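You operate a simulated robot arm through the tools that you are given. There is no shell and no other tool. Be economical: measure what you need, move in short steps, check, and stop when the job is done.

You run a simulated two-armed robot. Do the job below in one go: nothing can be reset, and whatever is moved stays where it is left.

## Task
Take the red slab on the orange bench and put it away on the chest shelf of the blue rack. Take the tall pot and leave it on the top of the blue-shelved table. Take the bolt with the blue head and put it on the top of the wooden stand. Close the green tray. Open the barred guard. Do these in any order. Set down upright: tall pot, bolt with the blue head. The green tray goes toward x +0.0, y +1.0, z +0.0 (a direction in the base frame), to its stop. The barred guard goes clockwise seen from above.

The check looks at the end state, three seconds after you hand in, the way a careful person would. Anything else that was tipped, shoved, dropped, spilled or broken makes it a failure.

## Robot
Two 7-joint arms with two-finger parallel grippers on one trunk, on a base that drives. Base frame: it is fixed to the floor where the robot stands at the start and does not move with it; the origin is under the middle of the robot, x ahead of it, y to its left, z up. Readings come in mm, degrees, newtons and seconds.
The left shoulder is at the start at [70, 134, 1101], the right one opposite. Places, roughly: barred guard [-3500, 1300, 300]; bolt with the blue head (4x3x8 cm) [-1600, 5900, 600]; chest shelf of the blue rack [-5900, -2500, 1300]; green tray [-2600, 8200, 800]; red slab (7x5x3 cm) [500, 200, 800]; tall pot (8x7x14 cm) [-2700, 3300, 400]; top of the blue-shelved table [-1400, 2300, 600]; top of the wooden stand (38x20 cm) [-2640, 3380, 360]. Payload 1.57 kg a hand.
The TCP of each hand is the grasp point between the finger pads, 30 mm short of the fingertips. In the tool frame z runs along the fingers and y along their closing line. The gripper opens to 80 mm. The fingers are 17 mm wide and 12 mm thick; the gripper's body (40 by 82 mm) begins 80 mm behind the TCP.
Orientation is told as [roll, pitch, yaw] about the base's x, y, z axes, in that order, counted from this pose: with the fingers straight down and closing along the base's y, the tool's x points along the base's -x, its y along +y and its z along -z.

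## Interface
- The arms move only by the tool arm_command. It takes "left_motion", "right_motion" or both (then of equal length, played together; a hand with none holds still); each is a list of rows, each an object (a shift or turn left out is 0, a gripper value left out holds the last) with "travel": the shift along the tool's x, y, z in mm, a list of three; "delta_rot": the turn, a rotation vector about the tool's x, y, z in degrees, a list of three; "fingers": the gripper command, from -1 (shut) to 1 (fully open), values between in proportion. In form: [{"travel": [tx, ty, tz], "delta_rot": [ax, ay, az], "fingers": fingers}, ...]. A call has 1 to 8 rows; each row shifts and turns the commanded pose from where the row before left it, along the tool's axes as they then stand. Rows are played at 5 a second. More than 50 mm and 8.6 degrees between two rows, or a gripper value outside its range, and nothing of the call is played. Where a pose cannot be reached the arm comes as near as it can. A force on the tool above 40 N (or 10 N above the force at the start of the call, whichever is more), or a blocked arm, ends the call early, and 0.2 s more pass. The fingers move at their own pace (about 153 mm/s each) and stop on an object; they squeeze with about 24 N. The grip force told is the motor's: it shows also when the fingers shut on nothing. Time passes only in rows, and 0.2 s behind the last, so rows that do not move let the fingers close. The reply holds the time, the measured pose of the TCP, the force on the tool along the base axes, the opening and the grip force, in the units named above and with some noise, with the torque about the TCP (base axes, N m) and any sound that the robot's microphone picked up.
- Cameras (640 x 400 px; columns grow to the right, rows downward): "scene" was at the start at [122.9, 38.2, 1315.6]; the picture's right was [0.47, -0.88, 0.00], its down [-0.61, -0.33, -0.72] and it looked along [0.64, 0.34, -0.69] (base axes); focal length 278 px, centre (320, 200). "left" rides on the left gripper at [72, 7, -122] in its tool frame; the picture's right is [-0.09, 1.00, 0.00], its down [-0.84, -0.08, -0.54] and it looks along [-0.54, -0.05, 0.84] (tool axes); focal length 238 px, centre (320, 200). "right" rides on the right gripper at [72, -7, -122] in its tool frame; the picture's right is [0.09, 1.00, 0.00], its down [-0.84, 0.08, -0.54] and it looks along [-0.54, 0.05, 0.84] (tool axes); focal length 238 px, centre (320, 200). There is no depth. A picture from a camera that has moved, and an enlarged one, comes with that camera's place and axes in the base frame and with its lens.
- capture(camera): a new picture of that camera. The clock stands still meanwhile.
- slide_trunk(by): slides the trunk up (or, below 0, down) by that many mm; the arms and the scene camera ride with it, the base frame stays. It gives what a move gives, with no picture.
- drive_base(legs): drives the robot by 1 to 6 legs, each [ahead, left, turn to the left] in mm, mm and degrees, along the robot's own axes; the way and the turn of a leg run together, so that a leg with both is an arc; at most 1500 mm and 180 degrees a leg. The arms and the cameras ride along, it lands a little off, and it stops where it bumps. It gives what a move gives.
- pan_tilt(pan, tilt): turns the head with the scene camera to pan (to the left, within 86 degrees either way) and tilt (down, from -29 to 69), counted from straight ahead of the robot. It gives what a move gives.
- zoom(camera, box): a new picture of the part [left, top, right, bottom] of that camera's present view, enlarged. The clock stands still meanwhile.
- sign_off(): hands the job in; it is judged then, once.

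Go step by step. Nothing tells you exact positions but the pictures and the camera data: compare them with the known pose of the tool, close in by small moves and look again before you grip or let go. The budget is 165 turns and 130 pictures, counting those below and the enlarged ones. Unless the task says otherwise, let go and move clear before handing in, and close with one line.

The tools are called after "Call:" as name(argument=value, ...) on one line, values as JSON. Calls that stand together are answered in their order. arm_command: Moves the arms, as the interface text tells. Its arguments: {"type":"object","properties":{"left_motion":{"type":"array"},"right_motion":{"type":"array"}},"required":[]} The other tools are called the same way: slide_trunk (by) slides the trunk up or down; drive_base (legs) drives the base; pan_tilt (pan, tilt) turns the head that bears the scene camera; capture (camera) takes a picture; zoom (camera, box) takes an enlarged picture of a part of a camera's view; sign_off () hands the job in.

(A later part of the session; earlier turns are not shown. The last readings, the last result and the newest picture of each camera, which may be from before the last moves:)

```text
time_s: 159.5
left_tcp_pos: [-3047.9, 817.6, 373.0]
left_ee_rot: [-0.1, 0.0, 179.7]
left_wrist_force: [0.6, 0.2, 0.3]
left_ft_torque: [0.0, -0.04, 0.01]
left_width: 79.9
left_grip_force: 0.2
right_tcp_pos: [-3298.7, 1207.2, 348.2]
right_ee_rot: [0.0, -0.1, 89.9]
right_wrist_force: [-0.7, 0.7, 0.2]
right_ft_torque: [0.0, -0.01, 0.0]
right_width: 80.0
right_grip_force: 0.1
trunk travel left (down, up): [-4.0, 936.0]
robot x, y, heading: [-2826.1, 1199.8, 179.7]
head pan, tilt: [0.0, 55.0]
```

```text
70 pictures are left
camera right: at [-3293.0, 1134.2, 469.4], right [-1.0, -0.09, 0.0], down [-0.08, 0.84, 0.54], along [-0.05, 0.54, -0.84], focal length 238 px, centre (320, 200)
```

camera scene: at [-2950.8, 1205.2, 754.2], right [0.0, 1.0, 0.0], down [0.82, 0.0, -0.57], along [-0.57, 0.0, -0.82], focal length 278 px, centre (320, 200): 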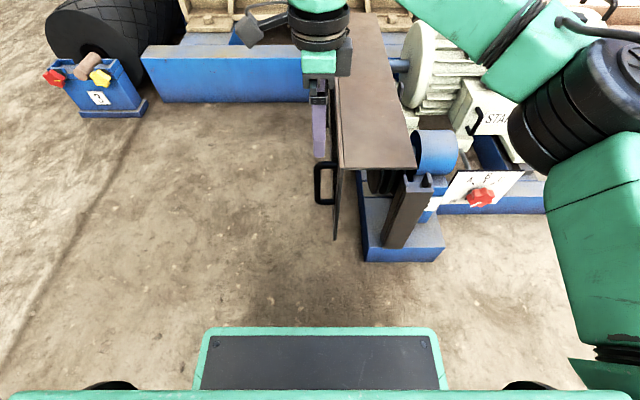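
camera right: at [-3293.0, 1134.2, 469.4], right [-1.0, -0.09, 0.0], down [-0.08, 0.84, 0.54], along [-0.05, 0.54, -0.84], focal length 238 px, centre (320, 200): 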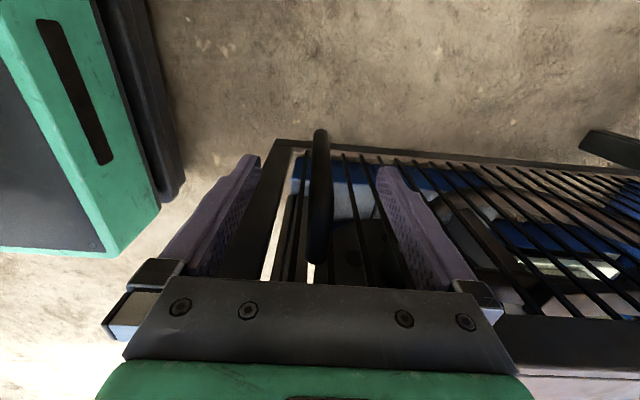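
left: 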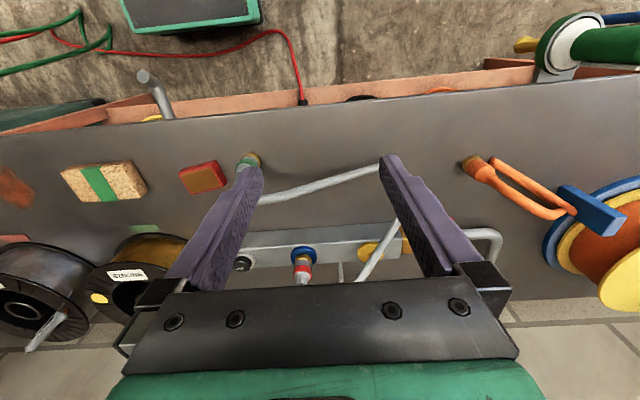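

Call:
arm_command(right_motion=[{"fingers": -0.3}, {"fingers": -1}, {}, {}, {}])

Call:
drive_base(legs=[[0, 177, -10]])

Call:
capture(camera="scene")

```text
time_s: 160.7
left_tcp_pos: [-3045.8, 818.3, 373.2]
left_ee_rot: [0.1, 0.0, 179.7]
left_wrist_force: [0.9, -0.3, 0.5]
left_ft_torque: [-0.01, -0.02, 0.0]
left_width: 80.2
left_grip_force: 0.1
right_tcp_pos: [-3300.0, 1205.5, 347.5]
right_ee_rot: [0.1, -0.2, 89.8]
right_wrist_force: [-11.8, -1.6, 4.7]
right_ft_torque: [0.29, -0.81, 0.18]
right_width: 14.0
right_grip_force: 30.3
trunk travel left (down, up): [-4.0, 936.0]
robot x, y, heading: [-2826.4, 1204.4, 179.7]
head pan, tilt: [0.0, 55.0]
```

```text
time_s: 161.8
left_tcp_pos: [-3079.8, 755.3, 373.2]
left_ee_rot: [0.1, 0.0, 175.3]
left_wrist_force: [0.3, 0.7, -1.2]
left_ft_torque: [0.03, 0.01, -0.01]
left_width: 80.0
left_grip_force: 0.0
right_tcp_pos: [-3304.3, 1163.7, 348.9]
right_ee_rot: [0.3, -0.1, 85.1]
right_wrist_force: [-5.2, 1.5, 0.3]
right_ft_torque: [-0.1, -1.39, 0.35]
right_width: 14.0
right_grip_force: 30.5
trunk travel left (down, up): [-4.0, 936.0]
robot x, y, heading: [-2831.6, 1128.6, 175.3]
head pan, tilt: [0.0, 55.0]
stopped in leg 1: the force on the tool passed its limit (the readings are from after the stop); the commanded pose is now the measured one
```

```text
69 pictures are left
camera scene: at [-2955.0, 1134.5, 629.0], right [0.08, 1.0, 0.0], down [0.82, -0.07, -0.57], along [-0.57, 0.05, -0.82], focal length 278 px, centre (320, 200)
```

scene: 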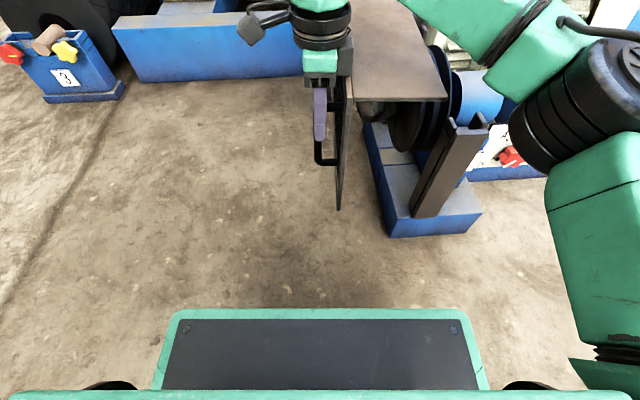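

Call:
drive_base(legs=[[0, 88, -5], [0, 88, -5]])

Call:
capture(camera="right")

```text
time_s: 163.2
left_tcp_pos: [-3124.8, 690.2, 373.6]
left_ee_rot: [0.1, -0.1, 170.2]
left_wrist_force: [-1.0, -0.1, -0.4]
left_ft_torque: [-0.01, -0.01, -0.04]
left_width: 80.2
left_grip_force: 0.1
right_tcp_pos: [-3313.6, 1118.6, 348.4]
right_ee_rot: [0.6, 0.0, 79.6]
right_wrist_force: [-7.5, 0.4, -1.6]
right_ft_torque: [-0.44, -1.48, 0.29]
right_width: 14.4
right_grip_force: 30.8
trunk travel left (down, up): [-4.0, 936.0]
robot x, y, heading: [-2846.4, 1036.4, 170.4]
head pan, tilt: [0.0, 55.0]
stopped in leg 2: the force on the tool passed its limit (the readings are from after the stop); the commanded pose is now the measured one
```

```text
68 pictures are left
camera right: at [-3318.9, 1045.8, 469.2], right [-1.0, 0.09, 0.01], down [0.08, 0.84, 0.54], along [0.04, 0.54, -0.84], focal length 238 px, centre (320, 200)
```

right: 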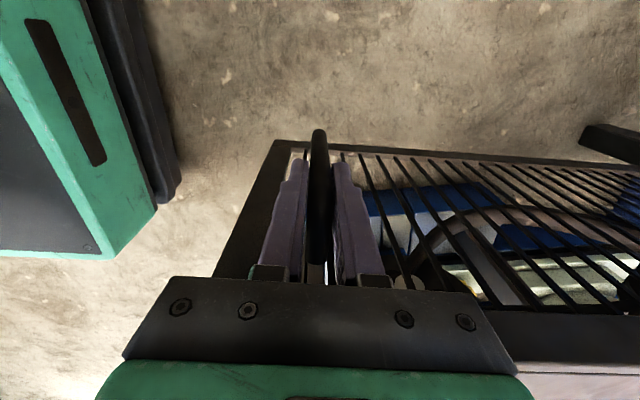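

Call:
arm_command(right_motion=[{"fingers": 0.2}, {"fingers": 0.2}, {}])

Call:
slide_trunk(by=118)

Call:
arm_command(right_motion=[{"fingers": -1}, {}, {}])

Call:
drive_base(legs=[[14, -48, 0]])

Call:
capture(camera="right")

Call:
capture(camera="scene")

```text
time_s: 164.0
left_tcp_pos: [-3124.3, 688.5, 373.9]
left_ee_rot: [0.0, 0.0, 170.3]
left_wrist_force: [0.2, 0.9, 0.8]
left_ft_torque: [0.0, -0.02, -0.01]
left_width: 79.9
left_grip_force: 0.0
right_tcp_pos: [-3313.2, 1117.4, 349.4]
right_ee_rot: [0.7, 0.0, 79.6]
right_wrist_force: [0.0, 0.2, 0.2]
right_ft_torque: [0.04, 0.03, -0.01]
right_width: 47.8
right_grip_force: 0.0
trunk travel left (down, up): [-4.0, 936.0]
robot x, y, heading: [-2843.1, 1037.1, 170.4]
head pan, tilt: [0.0, 55.0]
```

```text
time_s: 165.5
left_tcp_pos: [-3123.1, 689.2, 489.7]
left_ee_rot: [0.0, -0.1, 170.2]
left_wrist_force: [-0.1, -0.6, 0.7]
left_ft_torque: [-0.02, -0.03, -0.01]
left_width: 80.0
left_grip_force: 0.0
right_tcp_pos: [-3313.4, 1117.8, 466.7]
right_ee_rot: [0.7, 0.0, 79.6]
right_wrist_force: [0.5, 0.4, -0.1]
right_ft_torque: [0.02, -0.01, -0.01]
right_width: 48.2
right_grip_force: 0.0
trunk travel left (down, up): [-122.0, 818.0]
robot x, y, heading: [-2847.8, 1032.1, 170.3]
head pan, tilt: [0.0, 55.0]
```

```text
time_s: 166.3
left_tcp_pos: [-3123.6, 688.7, 491.3]
left_ee_rot: [0.1, 0.0, 170.1]
left_wrist_force: [-0.3, -0.4, -0.7]
left_ft_torque: [-0.03, -0.01, 0.0]
left_width: 80.1
left_grip_force: 0.0
right_tcp_pos: [-3313.4, 1117.8, 466.5]
right_ee_rot: [0.7, 0.0, 79.7]
right_wrist_force: [-0.7, -0.7, -0.2]
right_ft_torque: [-0.02, -0.02, 0.02]
right_width: 0.0
right_grip_force: 21.5
trunk travel left (down, up): [-122.0, 818.0]
robot x, y, heading: [-2847.0, 1036.9, 170.1]
head pan, tilt: [0.0, 55.0]
```

```text
time_s: 167.2
left_tcp_pos: [-3130.4, 739.8, 491.4]
left_ee_rot: [-0.1, 0.0, 170.3]
left_wrist_force: [-0.4, 0.2, -0.2]
left_ft_torque: [0.01, 0.0, 0.0]
left_width: 80.0
left_grip_force: 0.1
right_tcp_pos: [-3319.0, 1167.3, 466.9]
right_ee_rot: [0.6, 0.0, 79.6]
right_wrist_force: [-0.3, -0.2, -0.4]
right_ft_torque: [0.0, 0.03, 0.02]
right_width: 0.0
right_grip_force: 21.1
trunk travel left (down, up): [-122.0, 818.0]
robot x, y, heading: [-2855.2, 1086.5, 170.1]
head pan, tilt: [0.0, 55.0]
```

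```text
67 pictures are left
camera right: at [-3324.1, 1095.1, 587.9], right [-1.0, 0.09, 0.01], down [0.08, 0.84, 0.54], along [0.04, 0.54, -0.84], focal length 238 px, centre (320, 200)
```

right: 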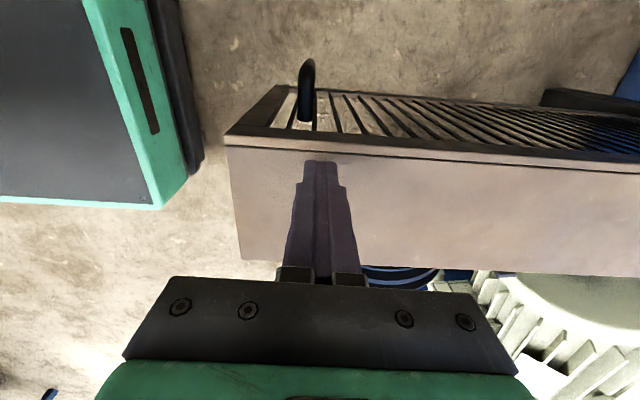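

```text
66 pictures are left
camera scene: at [-2971.2, 1105.1, 747.1], right [0.17, 0.99, 0.0], down [0.81, -0.14, -0.57], along [-0.57, 0.1, -0.82], focal length 278 px, centre (320, 200)
```

scene: 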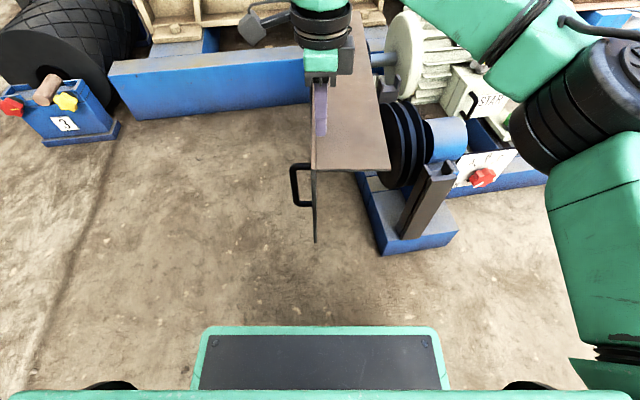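

The top plate swings with the barred panel after all. So I'll push on the plate's rear edge from above the pulley, moving the closed fingers there while still high.

Call:
drive_base(legs=[[19, -136, 0]])

Call:
capture(camera="right")

Call:
capture(camera="scene")

```text
time_s: 168.5
left_tcp_pos: [-3126.5, 876.3, 491.1]
left_ee_rot: [0.0, 0.0, 170.1]
left_wrist_force: [0.1, 0.0, -0.1]
left_ft_torque: [0.01, 0.02, -0.01]
left_width: 80.1
left_grip_force: 0.0
right_tcp_pos: [-3314.1, 1304.9, 466.2]
right_ee_rot: [0.7, 0.0, 79.6]
right_wrist_force: [-0.7, -0.6, -0.5]
right_ft_torque: [0.01, -0.04, 0.0]
right_width: 0.0
right_grip_force: 20.9
trunk travel left (down, up): [-122.0, 818.0]
robot x, y, heading: [-2847.8, 1224.3, 170.5]
head pan, tilt: [0.0, 55.0]
```

```text
65 pictures are left
camera right: at [-3319.6, 1232.9, 587.9], right [-1.0, 0.09, 0.01], down [0.08, 0.84, 0.54], along [0.04, 0.54, -0.84], focal length 238 px, centre (320, 200)
```

right: 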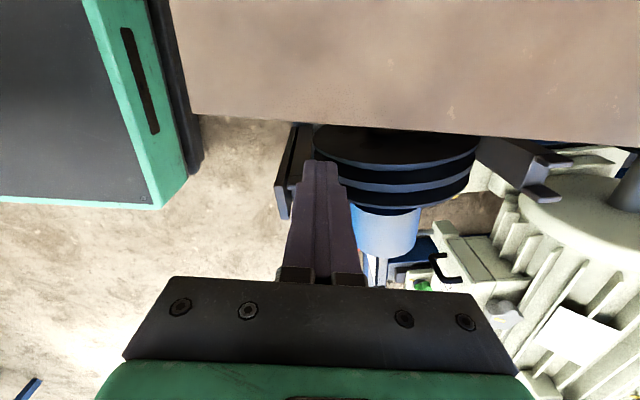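

```text
64 pictures are left
camera scene: at [-2966.7, 1242.7, 747.1], right [0.17, 0.99, 0.0], down [0.81, -0.14, -0.57], along [-0.56, 0.1, -0.82], focal length 278 px, centre (320, 200)
```

scene: 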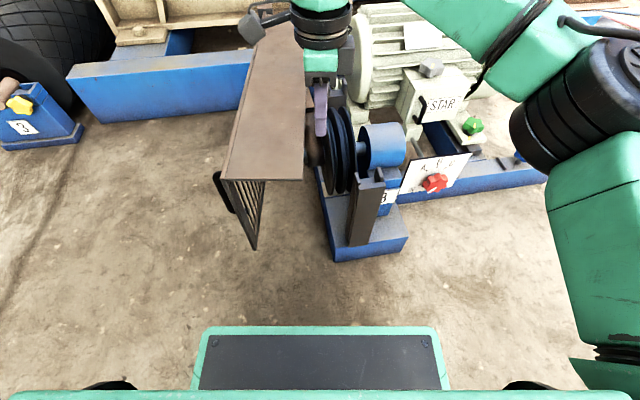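

Call:
slide_trunk(by=-38)

Call:
drive_base(legs=[[0, 264, -15]])

Call:
capture(camera="right")

```text
time_s: 169.3
left_tcp_pos: [-3125.9, 876.5, 453.9]
left_ee_rot: [0.0, -0.1, 170.2]
left_wrist_force: [-0.2, 0.8, 0.1]
left_ft_torque: [-0.01, -0.01, 0.0]
left_width: 79.9
left_grip_force: 0.1
right_tcp_pos: [-3315.0, 1305.1, 429.0]
right_ee_rot: [0.7, -0.1, 79.6]
right_wrist_force: [0.0, 1.1, 0.3]
right_ft_torque: [0.04, 0.02, 0.02]
right_width: 0.0
right_grip_force: 21.6
trunk travel left (down, up): [-84.0, 856.0]
robot x, y, heading: [-2844.5, 1221.6, 170.2]
head pan, tilt: [0.0, 55.0]
```

```text
time_s: 171.2
left_tcp_pos: [-3283.1, 709.9, 454.2]
left_ee_rot: [0.0, 0.0, 155.3]
left_wrist_force: [-0.7, -0.2, -1.0]
left_ft_torque: [0.02, 0.0, 0.04]
left_width: 80.2
left_grip_force: 0.0
right_tcp_pos: [-3355.9, 1172.2, 429.3]
right_ee_rot: [0.7, 0.0, 64.7]
right_wrist_force: [-0.6, 0.5, 0.0]
right_ft_torque: [0.02, 0.02, 0.02]
right_width: 0.0
right_grip_force: 21.3
trunk travel left (down, up): [-84.0, 856.0]
robot x, y, heading: [-2926.0, 970.5, 155.3]
head pan, tilt: [0.0, 55.0]
```

```text
63 pictures are left
camera right: at [-3379.1, 1103.4, 549.9], right [-0.94, 0.34, 0.01], down [0.29, 0.79, 0.54], along [0.18, 0.51, -0.84], focal length 238 px, centre (320, 200)
```

right: 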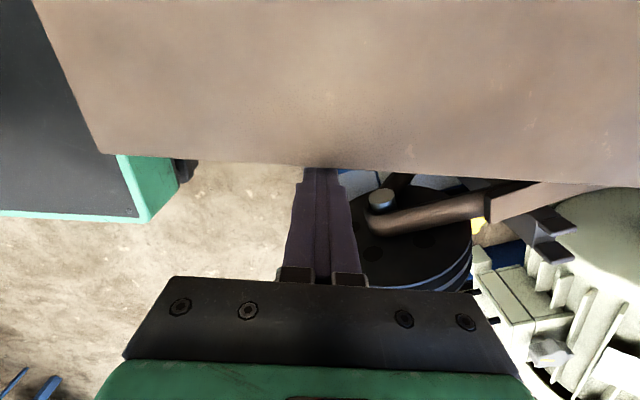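

Call:
drive_base(legs=[[0, 264, -15], [0, 264, -15]])

Call:
capture(camera="right")

Call:
capture(camera="scene")

```text
time_s: 174.6
left_tcp_pos: [-3699.6, 520.5, 453.6]
left_ee_rot: [0.0, 0.0, 125.4]
left_wrist_force: [0.5, 0.1, 0.0]
left_ft_torque: [-0.03, -0.02, 0.02]
left_width: 80.0
left_grip_force: 0.1
right_tcp_pos: [-3531.2, 955.0, 429.5]
right_ee_rot: [0.7, 0.0, 34.8]
right_wrist_force: [0.0, 0.2, 0.2]
right_ft_torque: [-0.02, 0.02, -0.01]
right_width: 0.2
right_grip_force: 21.5
trunk travel left (down, up): [-84.0, 856.0]
robot x, y, heading: [-3258.5, 572.2, 125.5]
head pan, tilt: [0.0, 55.0]
```

```text
62 pictures are left
camera right: at [-3586.5, 908.9, 549.9], right [-0.64, 0.76, 0.01], down [0.65, 0.54, 0.54], along [0.41, 0.36, -0.84], focal length 238 px, centre (320, 200)
```

right: 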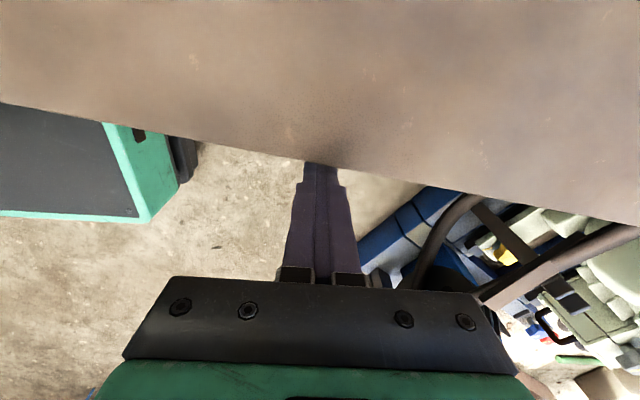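

```text
61 pictures are left
camera scene: at [-3328.2, 667.3, 709.1], right [0.82, 0.58, 0.0], down [0.47, -0.67, -0.57], along [-0.33, 0.47, -0.82], focal length 278 px, centre (320, 200)
```

scene: 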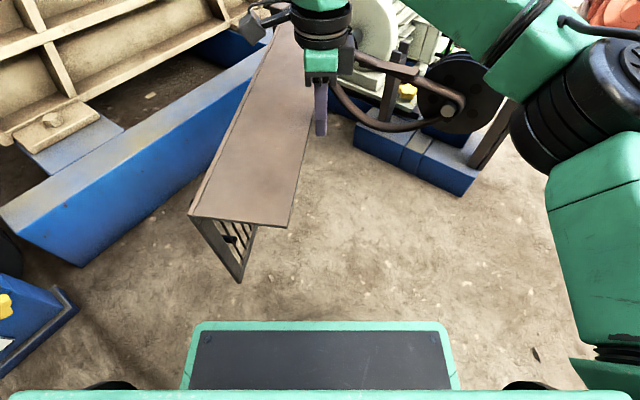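

Call:
drive_base(legs=[[5, 120, 0], [5, 80, 0]])

Call:
capture(camera="scene")

```text
time_s: 176.5
left_tcp_pos: [-3867.4, 412.8, 453.2]
left_ee_rot: [0.0, 0.0, 125.4]
left_wrist_force: [-0.3, 0.3, -0.2]
left_ft_torque: [-0.02, 0.03, 0.01]
left_width: 79.9
left_grip_force: 0.1
right_tcp_pos: [-3700.9, 848.5, 429.8]
right_ee_rot: [0.7, 0.0, 34.8]
right_wrist_force: [0.3, 0.3, -0.1]
right_ft_torque: [0.0, 0.03, 0.02]
right_width: 0.0
right_grip_force: 21.4
trunk travel left (down, up): [-84.0, 856.0]
robot x, y, heading: [-3427.3, 459.2, 125.4]
head pan, tilt: [0.0, 55.0]
```

```text
60 pictures are left
camera scene: at [-3497.0, 559.7, 709.1], right [0.82, 0.58, 0.0], down [0.47, -0.67, -0.57], along [-0.33, 0.47, -0.82], focal length 278 px, centre (320, 200)
```

scene: 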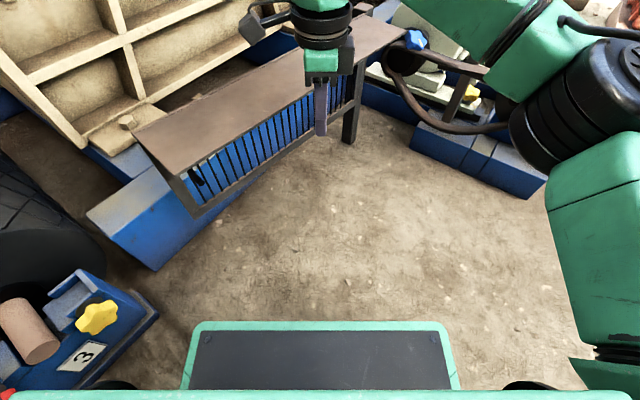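

The guard has swung past 90°. One more small push to see whether it's at its stop.

Call:
drive_base(legs=[[0, 90, 0]])

Call:
capture(camera="scene")

```text
time_s: 177.6
left_tcp_pos: [-3942.4, 358.8, 453.1]
left_ee_rot: [0.0, 0.0, 125.4]
left_wrist_force: [-0.6, 0.0, -0.1]
left_ft_torque: [-0.01, -0.02, 0.0]
left_width: 80.0
left_grip_force: 0.0
right_tcp_pos: [-3775.3, 796.8, 428.3]
right_ee_rot: [0.8, 0.0, 34.8]
right_wrist_force: [-0.2, 0.3, 0.5]
right_ft_torque: [-0.02, 0.01, -0.03]
right_width: 0.0
right_grip_force: 21.6
trunk travel left (down, up): [-84.0, 856.0]
robot x, y, heading: [-3502.0, 406.1, 125.5]
head pan, tilt: [0.0, 55.0]
```

```text
59 pictures are left
camera scene: at [-3571.7, 506.6, 709.1], right [0.82, 0.58, 0.0], down [0.47, -0.67, -0.57], along [-0.33, 0.47, -0.82], focal length 278 px, centre (320, 200)
```

scene: 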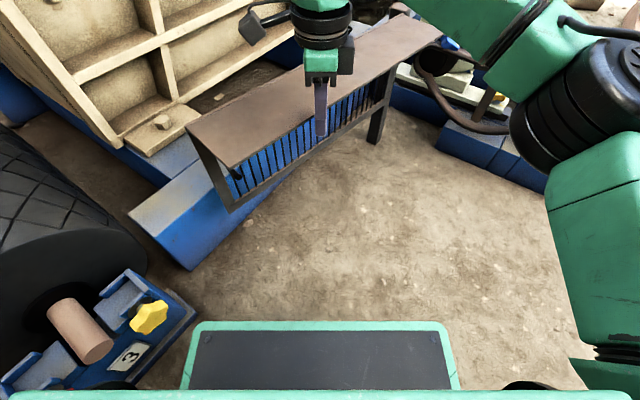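

Call:
arm_command(right_motion=[{"travel": [17.5, 9.8, 0]}, {"travel": [17.5, 9.8, 0]}, {"travel": [17.5, 9.8, 0]}, {"travel": [17.5, 9.8, 0]}, {"travel": [17.5, 9.8, 0]}])

Call:
capture(camera="scene")

```text
time_s: 178.0
left_tcp_pos: [-3941.9, 361.1, 454.3]
left_ee_rot: [0.0, 0.0, 125.3]
left_wrist_force: [-0.5, 0.5, -1.0]
left_ft_torque: [0.02, -0.02, 0.03]
left_width: 80.0
left_grip_force: 0.0
right_tcp_pos: [-3780.1, 795.3, 428.2]
right_ee_rot: [-0.3, -1.0, 34.5]
right_wrist_force: [9.5, -2.2, 4.7]
right_ft_torque: [0.01, 0.02, -0.02]
right_width: 0.2
right_grip_force: 21.2
trunk travel left (down, up): [-84.0, 856.0]
robot x, y, heading: [-3501.4, 407.4, 125.4]
head pan, tilt: [0.0, 55.0]
stopped in row 1 (right hand): the force on the tool passed its limit (the readings are from after the stop); the commanded pose is now the measured one
```

```text
58 pictures are left
camera scene: at [-3570.3, 506.2, 709.4], right [0.82, 0.58, 0.0], down [0.47, -0.67, -0.57], along [-0.33, 0.47, -0.82], focal length 278 px, centre (320, 200)
```

scene: 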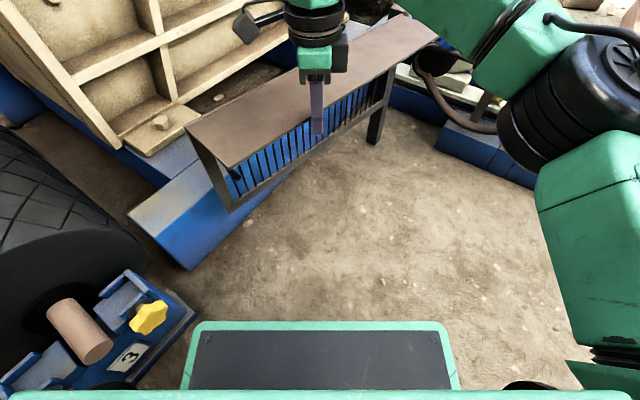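

The guard is hard against its stop. Backing off, raising, and heading for the pot on the wooden stand.

Call:
drive_base(legs=[[0, -200, 0]])

Call:
slide_trunk(by=300)

Call:
drive_base(legs=[[-400, -850, 0], [0, 0, -35.5]])

Call:
pan_tilt(pan=0, tilt=20)

Call:
capture(camera="scene")

```text
time_s: 179.6
left_tcp_pos: [-3780.0, 476.1, 453.1]
left_ee_rot: [0.0, 0.0, 125.3]
left_wrist_force: [0.2, 0.3, -0.5]
left_ft_torque: [0.01, -0.04, 0.0]
left_width: 80.0
left_grip_force: 0.1
right_tcp_pos: [-3618.4, 911.1, 428.9]
right_ee_rot: [-0.2, -1.0, 34.4]
right_wrist_force: [1.0, 1.3, 0.4]
right_ft_torque: [0.03, -0.01, -0.02]
right_width: 0.0
right_grip_force: 21.4
trunk travel left (down, up): [-84.0, 856.0]
robot x, y, heading: [-3339.9, 521.9, 125.2]
head pan, tilt: [0.0, 55.0]
```

```text
time_s: 182.6
left_tcp_pos: [-3780.7, 473.9, 752.7]
left_ee_rot: [0.0, 0.0, 125.3]
left_wrist_force: [-0.4, 0.5, -0.5]
left_ft_torque: [0.0, 0.03, -0.04]
left_width: 79.9
left_grip_force: 0.0
right_tcp_pos: [-3617.7, 910.2, 728.4]
right_ee_rot: [-0.1, -1.0, 34.6]
right_wrist_force: [0.4, -0.3, 0.8]
right_ft_torque: [-0.01, 0.0, 0.01]
right_width: 0.0
right_grip_force: 21.7
trunk travel left (down, up): [-384.0, 556.0]
robot x, y, heading: [-3338.1, 522.6, 125.1]
head pan, tilt: [0.0, 55.0]
```

```text
time_s: 189.2
left_tcp_pos: [-2797.5, 905.6, 751.8]
left_ee_rot: [0.0, 0.0, 89.3]
left_wrist_force: [0.7, -0.2, -0.1]
left_ft_torque: [0.03, 0.03, 0.04]
left_width: 79.8
left_grip_force: 0.0
right_tcp_pos: [-2410.6, 1162.7, 728.9]
right_ee_rot: [-0.1, -1.0, -1.5]
right_wrist_force: [-0.1, 0.2, -0.5]
right_ft_torque: [0.02, 0.01, 0.0]
right_width: 0.0
right_grip_force: 21.0
trunk travel left (down, up): [-384.0, 556.0]
robot x, y, heading: [-2411.6, 683.4, 89.4]
head pan, tilt: [0.0, 55.0]
```

```text
time_s: 190.2
left_tcp_pos: [-2797.6, 905.3, 752.8]
left_ee_rot: [0.0, -0.1, 89.2]
left_wrist_force: [0.6, 0.3, -0.4]
left_ft_torque: [-0.03, 0.01, -0.02]
left_width: 80.1
left_grip_force: 0.0
right_tcp_pos: [-2409.8, 1163.9, 728.3]
right_ee_rot: [-0.2, -1.0, -1.5]
right_wrist_force: [0.0, -0.5, 0.7]
right_ft_torque: [-0.02, 0.02, 0.04]
right_width: 0.1
right_grip_force: 21.4
trunk travel left (down, up): [-384.0, 556.0]
robot x, y, heading: [-2411.5, 683.2, 89.3]
head pan, tilt: [0.0, 20.0]
```

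```text
57 pictures are left
camera scene: at [-2410.2, 826.8, 1061.1], right [1.0, -0.01, 0.0], down [0.0, -0.34, -0.94], along [0.01, 0.94, -0.34], focal length 278 px, centre (320, 200)
```

scene: 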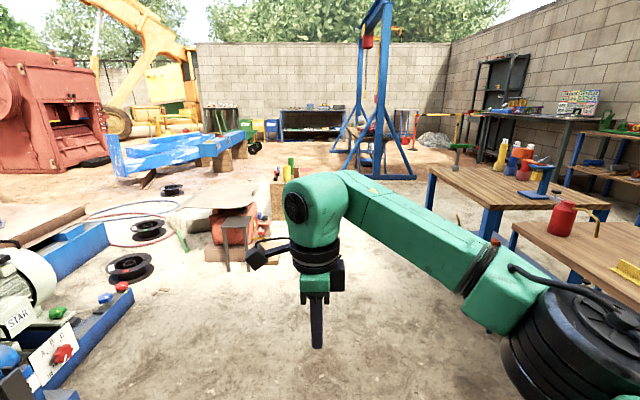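

Call:
drive_base(legs=[[1400, -150, 0]])

Call:
pan_tilt(pan=35, tilt=35)

Call:
capture(camera="scene")

Call:
pan_tilt(pan=-60, tilt=30)

Call:
capture(camera="scene")

```text
time_s: 197.3
left_tcp_pos: [-2630.9, 2323.5, 752.7]
left_ee_rot: [0.0, 0.1, 89.4]
left_wrist_force: [0.0, 0.3, -0.6]
left_ft_torque: [-0.02, 0.01, -0.02]
left_width: 80.1
left_grip_force: 0.1
right_tcp_pos: [-2243.6, 2581.7, 727.9]
right_ee_rot: [-0.2, -1.0, -1.4]
right_wrist_force: [-0.1, -0.1, 0.4]
right_ft_torque: [-0.01, 0.01, 0.01]
right_width: 0.1
right_grip_force: 21.2
trunk travel left (down, up): [-384.0, 556.0]
robot x, y, heading: [-2245.8, 2101.1, 89.6]
head pan, tilt: [0.0, 20.0]
```

```text
time_s: 198.3
left_tcp_pos: [-2631.5, 2323.7, 753.8]
left_ee_rot: [0.0, 0.0, 89.4]
left_wrist_force: [-0.4, -0.4, -0.6]
left_ft_torque: [-0.01, 0.01, -0.01]
left_width: 80.2
left_grip_force: 0.1
right_tcp_pos: [-2244.2, 2581.5, 728.5]
right_ee_rot: [-0.1, -1.1, -1.5]
right_wrist_force: [1.0, 0.3, 0.0]
right_ft_torque: [0.01, -0.02, 0.0]
right_width: 0.0
right_grip_force: 21.1
trunk travel left (down, up): [-384.0, 556.0]
robot x, y, heading: [-2249.4, 2102.2, 89.4]
head pan, tilt: [35.0, 35.0]
```

```text
56 pictures are left
camera scene: at [-2294.0, 2225.1, 1037.4], right [0.83, 0.56, 0.0], down [0.32, -0.47, -0.82], along [-0.46, 0.68, -0.57], focal length 278 px, centre (320, 200)
```

scene: 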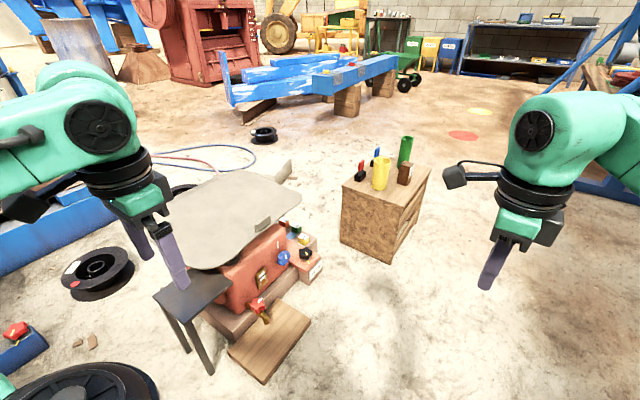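

```text
time_s: 200.0
left_tcp_pos: [-2630.9, 2323.5, 751.8]
left_ee_rot: [0.1, -0.1, 89.4]
left_wrist_force: [-0.3, 0.4, -0.4]
left_ft_torque: [0.02, 0.05, -0.02]
left_width: 80.0
left_grip_force: 0.0
right_tcp_pos: [-2243.9, 2581.6, 729.0]
right_ee_rot: [0.0, -1.1, -1.4]
right_wrist_force: [0.4, -0.2, -0.3]
right_ft_torque: [0.01, -0.01, 0.02]
right_width: 0.0
right_grip_force: 20.8
trunk travel left (down, up): [-384.0, 556.0]
robot x, y, heading: [-2245.4, 2101.3, 89.3]
head pan, tilt: [-60.0, 30.0]
```

```text
55 pictures are left
camera scene: at [-2165.6, 2196.8, 1045.2], right [0.49, -0.87, 0.0], down [-0.44, -0.25, -0.87], along [0.75, 0.42, -0.5], focal length 278 px, centre (320, 200)
```

scene: 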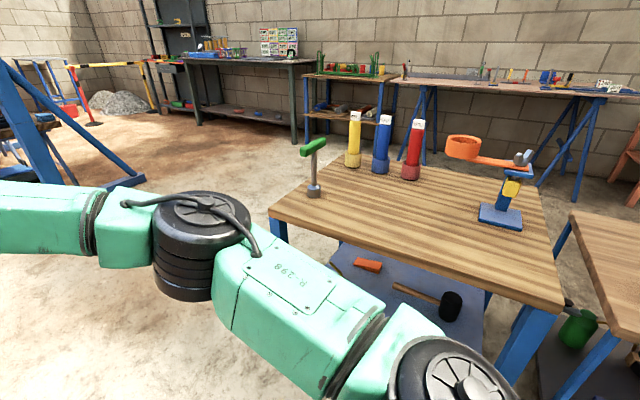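

The blue-shelved table has a free area around [-1540, 2300, 600]. The pot is one of the items on the wooden stand ahead-left. Driving up to its east side for a close look.

Call:
drive_base(legs=[[1200, -100, 0], [0, 0, 90.4]])

Call:
pan_tilt(pan=0, tilt=45)

Call:
capture(camera="scene")

Call:
capture(camera="left")

```text
time_s: 210.0
left_tcp_pos: [-2348.9, 2919.4, 752.9]
left_ee_rot: [0.0, -0.1, 179.7]
left_wrist_force: [0.5, 0.2, 0.8]
left_ft_torque: [-0.01, 0.01, 0.03]
left_width: 80.0
left_grip_force: 0.1
right_tcp_pos: [-2608.6, 3305.5, 728.4]
right_ee_rot: [-0.1, -1.0, 88.7]
right_wrist_force: [-0.6, 0.5, 0.0]
right_ft_torque: [-0.02, 0.0, -0.01]
right_width: 0.1
right_grip_force: 21.5
trunk travel left (down, up): [-384.0, 556.0]
robot x, y, heading: [-2126.9, 3307.1, 179.6]
head pan, tilt: [-60.0, 30.0]
```

```text
time_s: 211.3
left_tcp_pos: [-2348.2, 2920.0, 753.2]
left_ee_rot: [0.0, -0.1, 179.6]
left_wrist_force: [-0.5, 0.4, -0.4]
left_ft_torque: [-0.01, 0.04, -0.03]
left_width: 80.0
left_grip_force: 0.1
right_tcp_pos: [-2607.6, 3305.9, 729.0]
right_ee_rot: [-0.1, -1.0, 88.8]
right_wrist_force: [0.7, 1.0, -0.2]
right_ft_torque: [-0.03, 0.01, 0.02]
right_width: 0.1
right_grip_force: 20.9
trunk travel left (down, up): [-384.0, 556.0]
robot x, y, heading: [-2126.8, 3305.8, 179.7]
head pan, tilt: [0.0, 45.0]
```

```text
54 pictures are left
camera scene: at [-2260.7, 3306.7, 1022.6], right [0.01, 1.0, 0.0], down [0.71, -0.01, -0.71], along [-0.71, 0.01, -0.71], focal length 278 px, centre (320, 200)
```

scene: 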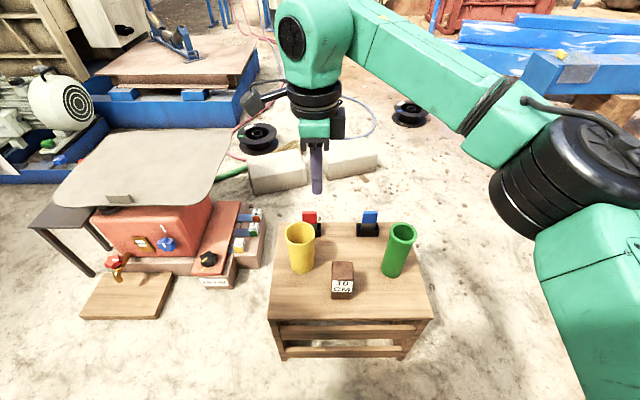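

```text
53 pictures are left
camera left: at [-2276.7, 2912.8, 874.4], right [-0.1, -1.0, 0.0], down [-0.84, 0.08, 0.54], along [-0.54, 0.05, -0.84], focal length 238 px, centre (320, 200)
```

left: 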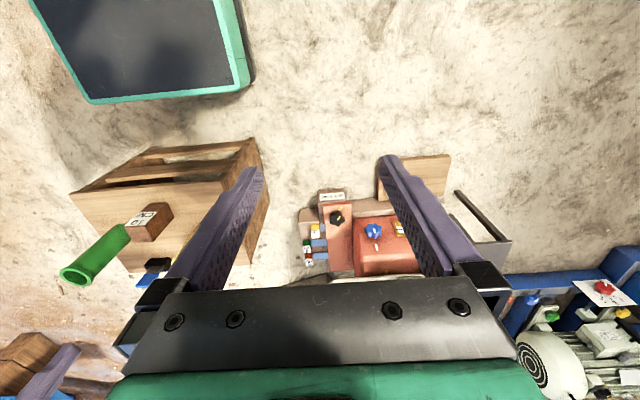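

Call:
zoom(camera="scene", box=[260, 195, 440, 305])

```text
3.56 times, centred on (350, 250) of scene
camera zoom: at [-2260.7, 3306.7, 1022.6], right [0.01, 1.0, 0.0], down [0.71, -0.01, -0.71], along [-0.71, 0.01, -0.71], focal length 990 px, centre (213, 22)
```

zoom: 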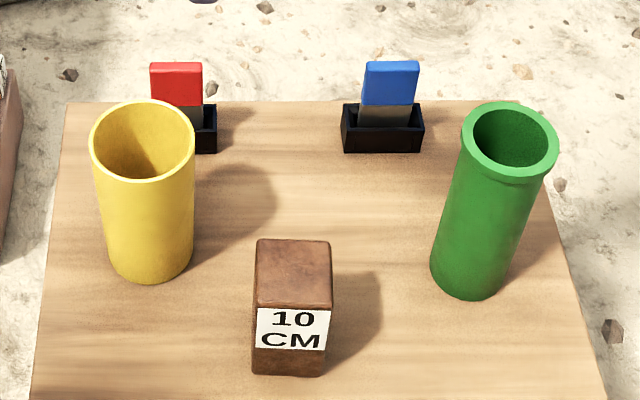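

The yellow pot matches the tall pot (about 68 mm wide, 14–15 cm tall, at [-2662, 3265]). I'll use the left hand: bring it forward while pulling the right hand aside, then reposition the base.

Call:
arm_command(left_motion=[{"travel": [-26, -23.4, 0]}, {"travel": [-26, -23.4, 0]}, {"travel": [-26, -23.4, 0]}, {"travel": [-26, -23.4, 0]}, {"travel": [-26, -23.4, 0]}, {"travel": [-26, -23.4, 0]}, {"travel": [-26, -23.4, 0]}, {"travel": [-26, -23.4, 0]}], right_motion=[{"travel": [-43, -22.5, 0]}, {"travel": [-43, -22.5, 0]}, {"travel": [-43, -22.5, 0]}, {"travel": [-43, -22.5, 0]}, {"travel": [-43, -22.5, 0]}, {"travel": [-43, -22.5, 0]}, {"travel": [-43, -22.5, 0]}, {"travel": [-43, -22.5, 0]}])

Call:
drive_base(legs=[[105, -160, 0]])

Call:
capture(camera="left")

Call:
capture(camera="scene")

```text
time_s: 213.1
left_tcp_pos: [-2555.5, 3108.3, 753.0]
left_ee_rot: [0.1, -0.1, 179.6]
left_wrist_force: [-0.4, -0.7, -0.3]
left_ft_torque: [-0.03, -0.01, 0.0]
left_width: 80.4
left_grip_force: 0.0
right_tcp_pos: [-2420.5, 3646.5, 734.2]
right_ee_rot: [0.0, -0.9, 89.0]
right_wrist_force: [0.2, -0.2, -0.6]
right_ft_torque: [-0.03, 0.01, -0.02]
right_width: 0.1
right_grip_force: 21.1
trunk travel left (down, up): [-384.0, 556.0]
robot x, y, heading: [-2127.9, 3303.2, 179.5]
head pan, tilt: [0.0, 45.0]
```

```text
time_s: 214.6
left_tcp_pos: [-2658.9, 3266.7, 753.5]
left_ee_rot: [0.0, 0.0, 179.7]
left_wrist_force: [-0.1, 0.6, 1.1]
left_ft_torque: [-0.02, 0.02, 0.01]
left_width: 79.7
left_grip_force: 0.0
right_tcp_pos: [-2524.6, 3804.5, 735.4]
right_ee_rot: [-0.1, -0.8, 88.9]
right_wrist_force: [0.8, 0.0, 0.1]
right_ft_torque: [-0.04, -0.01, -0.01]
right_width: 0.1
right_grip_force: 21.0
trunk travel left (down, up): [-384.0, 556.0]
robot x, y, heading: [-2232.0, 3468.5, 179.9]
head pan, tilt: [0.0, 45.0]
```

```text
51 pictures are left
camera left: at [-2586.7, 3261.6, 874.2], right [-0.1, -1.0, 0.0], down [-0.84, 0.08, 0.54], along [-0.54, 0.05, -0.84], focal length 238 px, centre (320, 200)
```

left: 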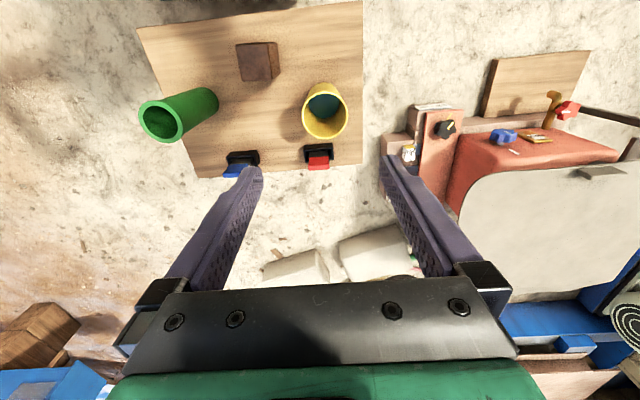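

```text
50 pictures are left
camera scene: at [-2364.3, 3467.2, 1022.5], right [0.01, 1.0, 0.0], down [0.71, 0.0, -0.71], along [-0.71, 0.0, -0.71], focal length 278 px, centre (320, 200)
```

scene: 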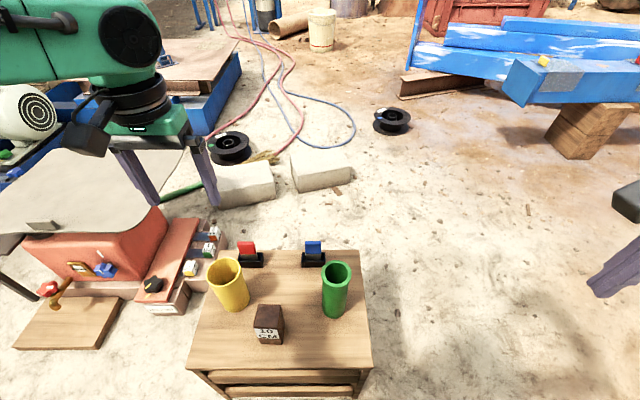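

Call:
arm_command(left_motion=[{"travel": [-16, 0, 0]}])

Call:
slide_trunk(by=-175)

Call:
capture(camera="left")

```text
time_s: 215.0
left_tcp_pos: [-2674.4, 3266.5, 752.1]
left_ee_rot: [0.0, -0.2, 179.7]
left_wrist_force: [0.0, -0.2, 0.5]
left_ft_torque: [-0.02, -0.05, 0.01]
left_width: 80.1
left_grip_force: 0.0
right_tcp_pos: [-2524.2, 3805.9, 734.0]
right_ee_rot: [-0.1, -1.0, 88.8]
right_wrist_force: [0.2, -0.5, -0.9]
right_ft_torque: [-0.02, 0.0, -0.01]
right_width: 0.0
right_grip_force: 21.6
trunk travel left (down, up): [-384.0, 556.0]
robot x, y, heading: [-2231.4, 3463.0, 179.7]
head pan, tilt: [0.0, 45.0]
```

```text
time_s: 217.0
left_tcp_pos: [-2673.2, 3268.6, 580.0]
left_ee_rot: [0.0, -0.1, 179.7]
left_wrist_force: [-0.4, 0.5, -1.2]
left_ft_torque: [0.01, 0.0, 0.0]
left_width: 80.0
left_grip_force: 0.0
right_tcp_pos: [-2524.4, 3805.7, 560.1]
right_ee_rot: [-0.2, -1.0, 88.9]
right_wrist_force: [-0.3, -0.3, -0.8]
right_ft_torque: [0.01, -0.01, -0.01]
right_width: 0.0
right_grip_force: 21.2
trunk travel left (down, up): [-209.0, 731.0]
robot x, y, heading: [-2230.4, 3467.7, 179.7]
head pan, tilt: [0.0, 45.0]
```

```text
49 pictures are left
camera left: at [-2602.2, 3261.4, 699.8], right [-0.1, -1.0, 0.0], down [-0.84, 0.08, 0.54], along [-0.54, 0.05, -0.84], focal length 238 px, centre (320, 200)
```

left: 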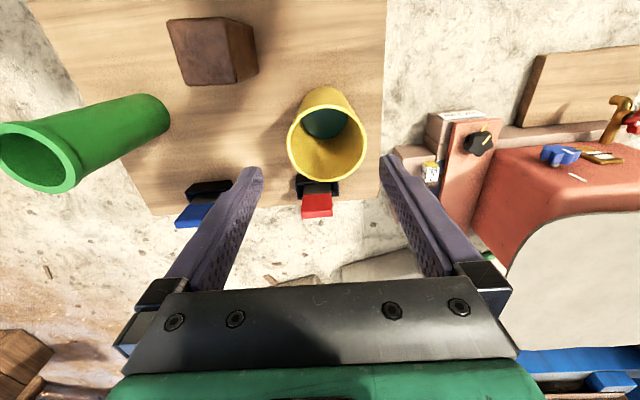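

Call:
arm_command(left_motion=[{"travel": [4, 6, 0]}, {}])

Call:
slide_trunk(by=-45)

Call:
capture(camera="left")

```text
time_s: 217.6
left_tcp_pos: [-2671.0, 3260.8, 579.3]
left_ee_rot: [0.0, 0.0, 179.7]
left_wrist_force: [0.2, 1.2, -0.4]
left_ft_torque: [0.0, 0.0, 0.0]
left_width: 80.0
left_grip_force: 0.1
right_tcp_pos: [-2524.5, 3806.4, 560.3]
right_ee_rot: [-0.1, -1.1, 88.9]
right_wrist_force: [0.1, 0.0, -0.4]
right_ft_torque: [0.0, 0.03, 0.02]
right_width: 0.2
right_grip_force: 21.0
trunk travel left (down, up): [-209.0, 731.0]
robot x, y, heading: [-2229.8, 3464.4, 179.8]
head pan, tilt: [0.0, 45.0]
```

```text
time_s: 218.4
left_tcp_pos: [-2669.9, 3262.2, 534.0]
left_ee_rot: [-0.1, -0.1, 179.7]
left_wrist_force: [0.1, 0.5, -0.1]
left_ft_torque: [-0.02, -0.01, -0.01]
left_width: 80.1
left_grip_force: 0.0
right_tcp_pos: [-2524.6, 3805.1, 514.7]
right_ee_rot: [-0.2, -1.1, 89.0]
right_wrist_force: [-1.2, -1.0, 0.9]
right_ft_torque: [0.0, 0.02, -0.02]
right_width: 0.1
right_grip_force: 21.3
trunk travel left (down, up): [-164.0, 776.0]
robot x, y, heading: [-2234.1, 3463.3, 179.7]
head pan, tilt: [0.0, 45.0]
```

```text
48 pictures are left
camera left: at [-2598.2, 3255.2, 655.1], right [-0.1, -1.0, 0.0], down [-0.84, 0.08, 0.54], along [-0.54, 0.05, -0.84], focal length 238 px, centre (320, 200)
```

left: 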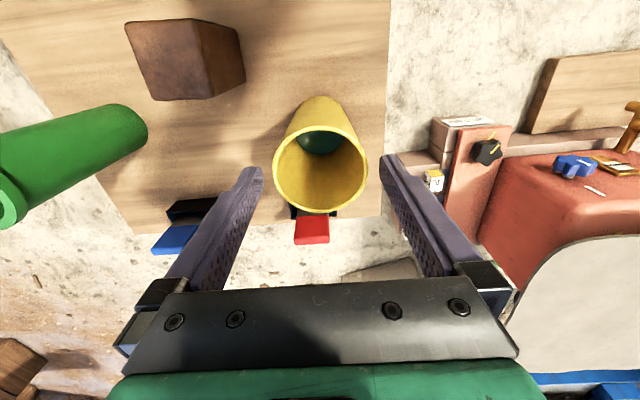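

Call:
slide_trunk(by=-84)

Call:
capture(camera="left")

```text
time_s: 219.6
left_tcp_pos: [-2669.6, 3262.9, 450.5]
left_ee_rot: [0.0, -0.2, 179.6]
left_wrist_force: [0.1, -0.1, -0.4]
left_ft_torque: [0.0, -0.04, 0.04]
left_width: 80.1
left_grip_force: 0.1
right_tcp_pos: [-2524.1, 3805.1, 431.0]
right_ee_rot: [-0.2, -1.0, 88.9]
right_wrist_force: [0.3, 0.6, 0.0]
right_ft_torque: [-0.01, 0.0, -0.01]
right_width: 0.1
right_grip_force: 21.3
trunk travel left (down, up): [-80.0, 860.0]
robot x, y, heading: [-2231.9, 3470.9, 179.6]
head pan, tilt: [0.0, 45.0]
```

```text
47 pictures are left
camera left: at [-2598.2, 3255.2, 571.2], right [-0.1, -1.0, 0.0], down [-0.84, 0.08, 0.54], along [-0.54, 0.05, -0.84], focal length 238 px, centre (320, 200)
```

left: 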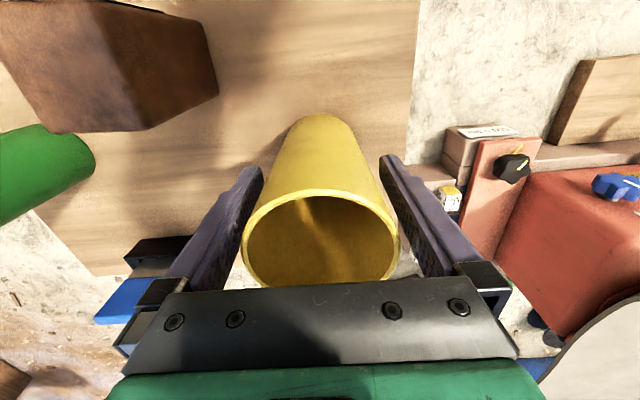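

Call:
arm_command(left_motion=[{"fingers": 0.6}, {"fingers": 0.2}, {"fingers": -1}, {}, {}])

Call:
slide_trunk(by=30)

Call:
capture(camera="left")

```text
time_s: 220.8
left_tcp_pos: [-2670.3, 3261.4, 449.8]
left_ee_rot: [-0.1, -0.1, 179.7]
left_wrist_force: [-0.6, 0.1, 0.4]
left_ft_torque: [-0.05, 0.05, -0.04]
left_width: 70.0
left_grip_force: 24.3
right_tcp_pos: [-2525.7, 3804.7, 430.8]
right_ee_rot: [-0.1, -1.0, 88.9]
right_wrist_force: [0.3, 0.6, -0.3]
right_ft_torque: [-0.04, -0.03, -0.01]
right_width: 0.1
right_grip_force: 21.4
trunk travel left (down, up): [-80.0, 860.0]
robot x, y, heading: [-2232.4, 3466.6, 179.7]
head pan, tilt: [0.0, 45.0]
```

```text
time_s: 221.6
left_tcp_pos: [-2670.6, 3261.6, 479.8]
left_ee_rot: [0.0, 0.0, 179.7]
left_wrist_force: [0.7, 0.2, -2.3]
left_ft_torque: [0.01, -0.01, 0.0]
left_width: 69.6
left_grip_force: 24.1
right_tcp_pos: [-2524.4, 3804.6, 460.9]
right_ee_rot: [-0.1, -1.0, 88.9]
right_wrist_force: [-0.5, -1.0, 0.5]
right_ft_torque: [0.02, 0.03, 0.02]
right_width: 0.2
right_grip_force: 21.0
trunk travel left (down, up): [-110.0, 830.0]
robot x, y, heading: [-2233.7, 3467.7, 180.0]
head pan, tilt: [0.0, 45.0]
```

```text
46 pictures are left
camera left: at [-2598.4, 3255.1, 600.9], right [-0.1, -1.0, 0.0], down [-0.84, 0.08, 0.54], along [-0.54, 0.05, -0.84], focal length 238 px, centre (320, 200)
```

left: 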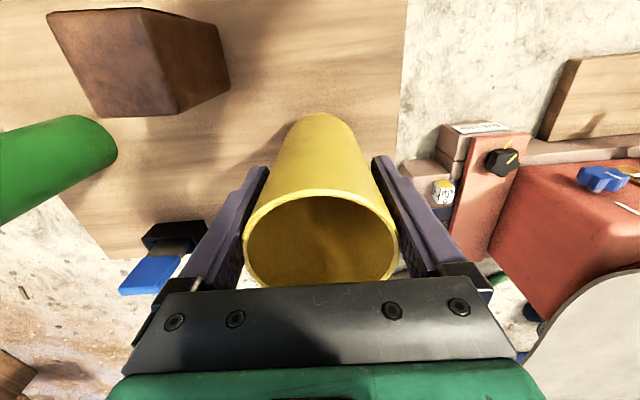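

Pot is held firmly (2.3 N). Raise it high, back off, turn round and go to the table.

Call:
slide_trunk(by=395)

Call:
drive_base(legs=[[-70, 0, 0], [0, 0, -180], [0, -1370, 0]])

Call:
pan_tilt(pan=10, tilt=40)

Call:
capture(camera="scene")

```text
time_s: 225.4
left_tcp_pos: [-2670.4, 3261.4, 874.6]
left_ee_rot: [0.0, 0.0, 179.7]
left_wrist_force: [-0.2, 0.2, -1.8]
left_ft_torque: [-0.02, 0.0, -0.02]
left_width: 69.4
left_grip_force: 23.9
right_tcp_pos: [-2524.8, 3804.1, 855.6]
right_ee_rot: [-0.1, -1.1, 89.0]
right_wrist_force: [0.2, 0.3, -0.2]
right_ft_torque: [0.02, 0.0, 0.01]
right_width: 0.0
right_grip_force: 21.3
trunk travel left (down, up): [-505.0, 435.0]
robot x, y, heading: [-2232.2, 3465.6, 179.5]
head pan, tilt: [0.0, 45.0]
```

```text
time_s: 240.2
left_tcp_pos: [-1728.2, 2301.0, 874.1]
left_ee_rot: [0.0, 0.0, 0.0]
left_wrist_force: [0.1, -0.1, -1.0]
left_ft_torque: [0.0, 0.01, 0.0]
left_width: 69.4
left_grip_force: 24.1
right_tcp_pos: [-1870.5, 1757.7, 856.6]
right_ee_rot: [-0.1, -1.0, -90.8]
right_wrist_force: [0.8, 0.7, -0.3]
right_ft_torque: [-0.01, 0.0, -0.01]
right_width: 0.1
right_grip_force: 21.5
trunk travel left (down, up): [-505.0, 435.0]
robot x, y, heading: [-2166.1, 2095.3, 0.2]
head pan, tilt: [0.0, 45.0]
```

```text
time_s: 240.9
left_tcp_pos: [-1728.5, 2301.4, 874.3]
left_ee_rot: [0.0, -0.1, -0.1]
left_wrist_force: [0.1, 0.7, -1.1]
left_ft_torque: [0.0, 0.03, -0.03]
left_width: 69.1
left_grip_force: 24.0
right_tcp_pos: [-1871.5, 1758.1, 855.7]
right_ee_rot: [0.0, -1.0, -90.8]
right_wrist_force: [0.5, -0.7, -0.3]
right_ft_torque: [0.01, 0.01, -0.01]
right_width: 0.1
right_grip_force: 21.2
trunk travel left (down, up): [-505.0, 435.0]
robot x, y, heading: [-2164.0, 2094.1, -0.0]
head pan, tilt: [10.0, 40.0]
```

```text
45 pictures are left
camera scene: at [-2031.0, 2108.8, 1150.8], right [0.17, -0.99, 0.0], down [-0.63, -0.11, -0.77], along [0.75, 0.13, -0.64], focal length 278 px, centre (320, 200)
```

scene: 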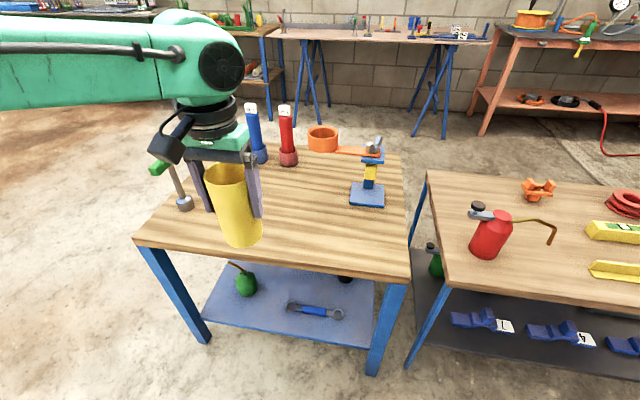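

Call:
drive_base(legs=[[195, 0, 0]])

Call:
slide_trunk(by=-155)

Call:
capture(camera="scene")

Call:
arm_command(left_motion=[{"travel": [0, 0, 5]}, {"travel": [0, 0, 5]}, {}])

```text
time_s: 242.5
left_tcp_pos: [-1533.9, 2302.7, 875.2]
left_ee_rot: [0.0, 0.0, 0.0]
left_wrist_force: [0.2, 0.2, -1.1]
left_ft_torque: [0.03, 0.03, -0.01]
left_width: 68.9
left_grip_force: 24.0
right_tcp_pos: [-1677.3, 1758.1, 855.0]
right_ee_rot: [-0.2, -1.0, -90.8]
right_wrist_force: [0.6, 0.7, 0.0]
right_ft_torque: [0.01, 0.0, 0.0]
right_width: 0.0
right_grip_force: 21.1
trunk travel left (down, up): [-505.0, 435.0]
robot x, y, heading: [-1971.7, 2094.9, -0.2]
head pan, tilt: [10.0, 40.0]
```

```text
time_s: 244.3
left_tcp_pos: [-1534.6, 2302.9, 719.8]
left_ee_rot: [0.0, -0.1, 0.1]
left_wrist_force: [0.6, -0.4, -1.5]
left_ft_torque: [-0.01, 0.01, -0.02]
left_width: 69.3
left_grip_force: 24.1
right_tcp_pos: [-1677.6, 1757.7, 700.8]
right_ee_rot: [-0.1, -1.0, -90.8]
right_wrist_force: [0.0, -1.2, 0.1]
right_ft_torque: [0.01, 0.0, -0.02]
right_width: 0.0
right_grip_force: 21.0
trunk travel left (down, up): [-350.0, 590.0]
robot x, y, heading: [-1971.2, 2094.1, -0.2]
head pan, tilt: [10.0, 40.0]
```

```text
44 pictures are left
camera scene: at [-1837.0, 2108.8, 995.8], right [0.17, -0.98, 0.0], down [-0.63, -0.11, -0.77], along [0.75, 0.13, -0.64], focal length 278 px, centre (320, 200)
```

scene: 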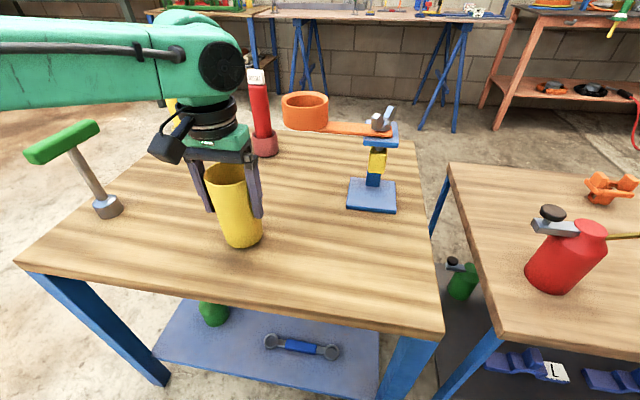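

```text
time_s: 245.1
left_tcp_pos: [-1533.9, 2301.4, 710.1]
left_ee_rot: [0.0, -0.1, -0.1]
left_wrist_force: [0.4, -0.5, -0.1]
left_ft_torque: [0.02, 0.03, -0.03]
left_width: 69.3
left_grip_force: 24.0
right_tcp_pos: [-1675.7, 1758.6, 700.2]
right_ee_rot: [-0.1, -1.0, -90.8]
right_wrist_force: [0.1, -0.7, -0.6]
right_ft_torque: [0.01, 0.01, 0.0]
right_width: 0.0
right_grip_force: 21.5
trunk travel left (down, up): [-350.0, 590.0]
robot x, y, heading: [-1970.0, 2096.4, -0.0]
head pan, tilt: [10.0, 40.0]
```

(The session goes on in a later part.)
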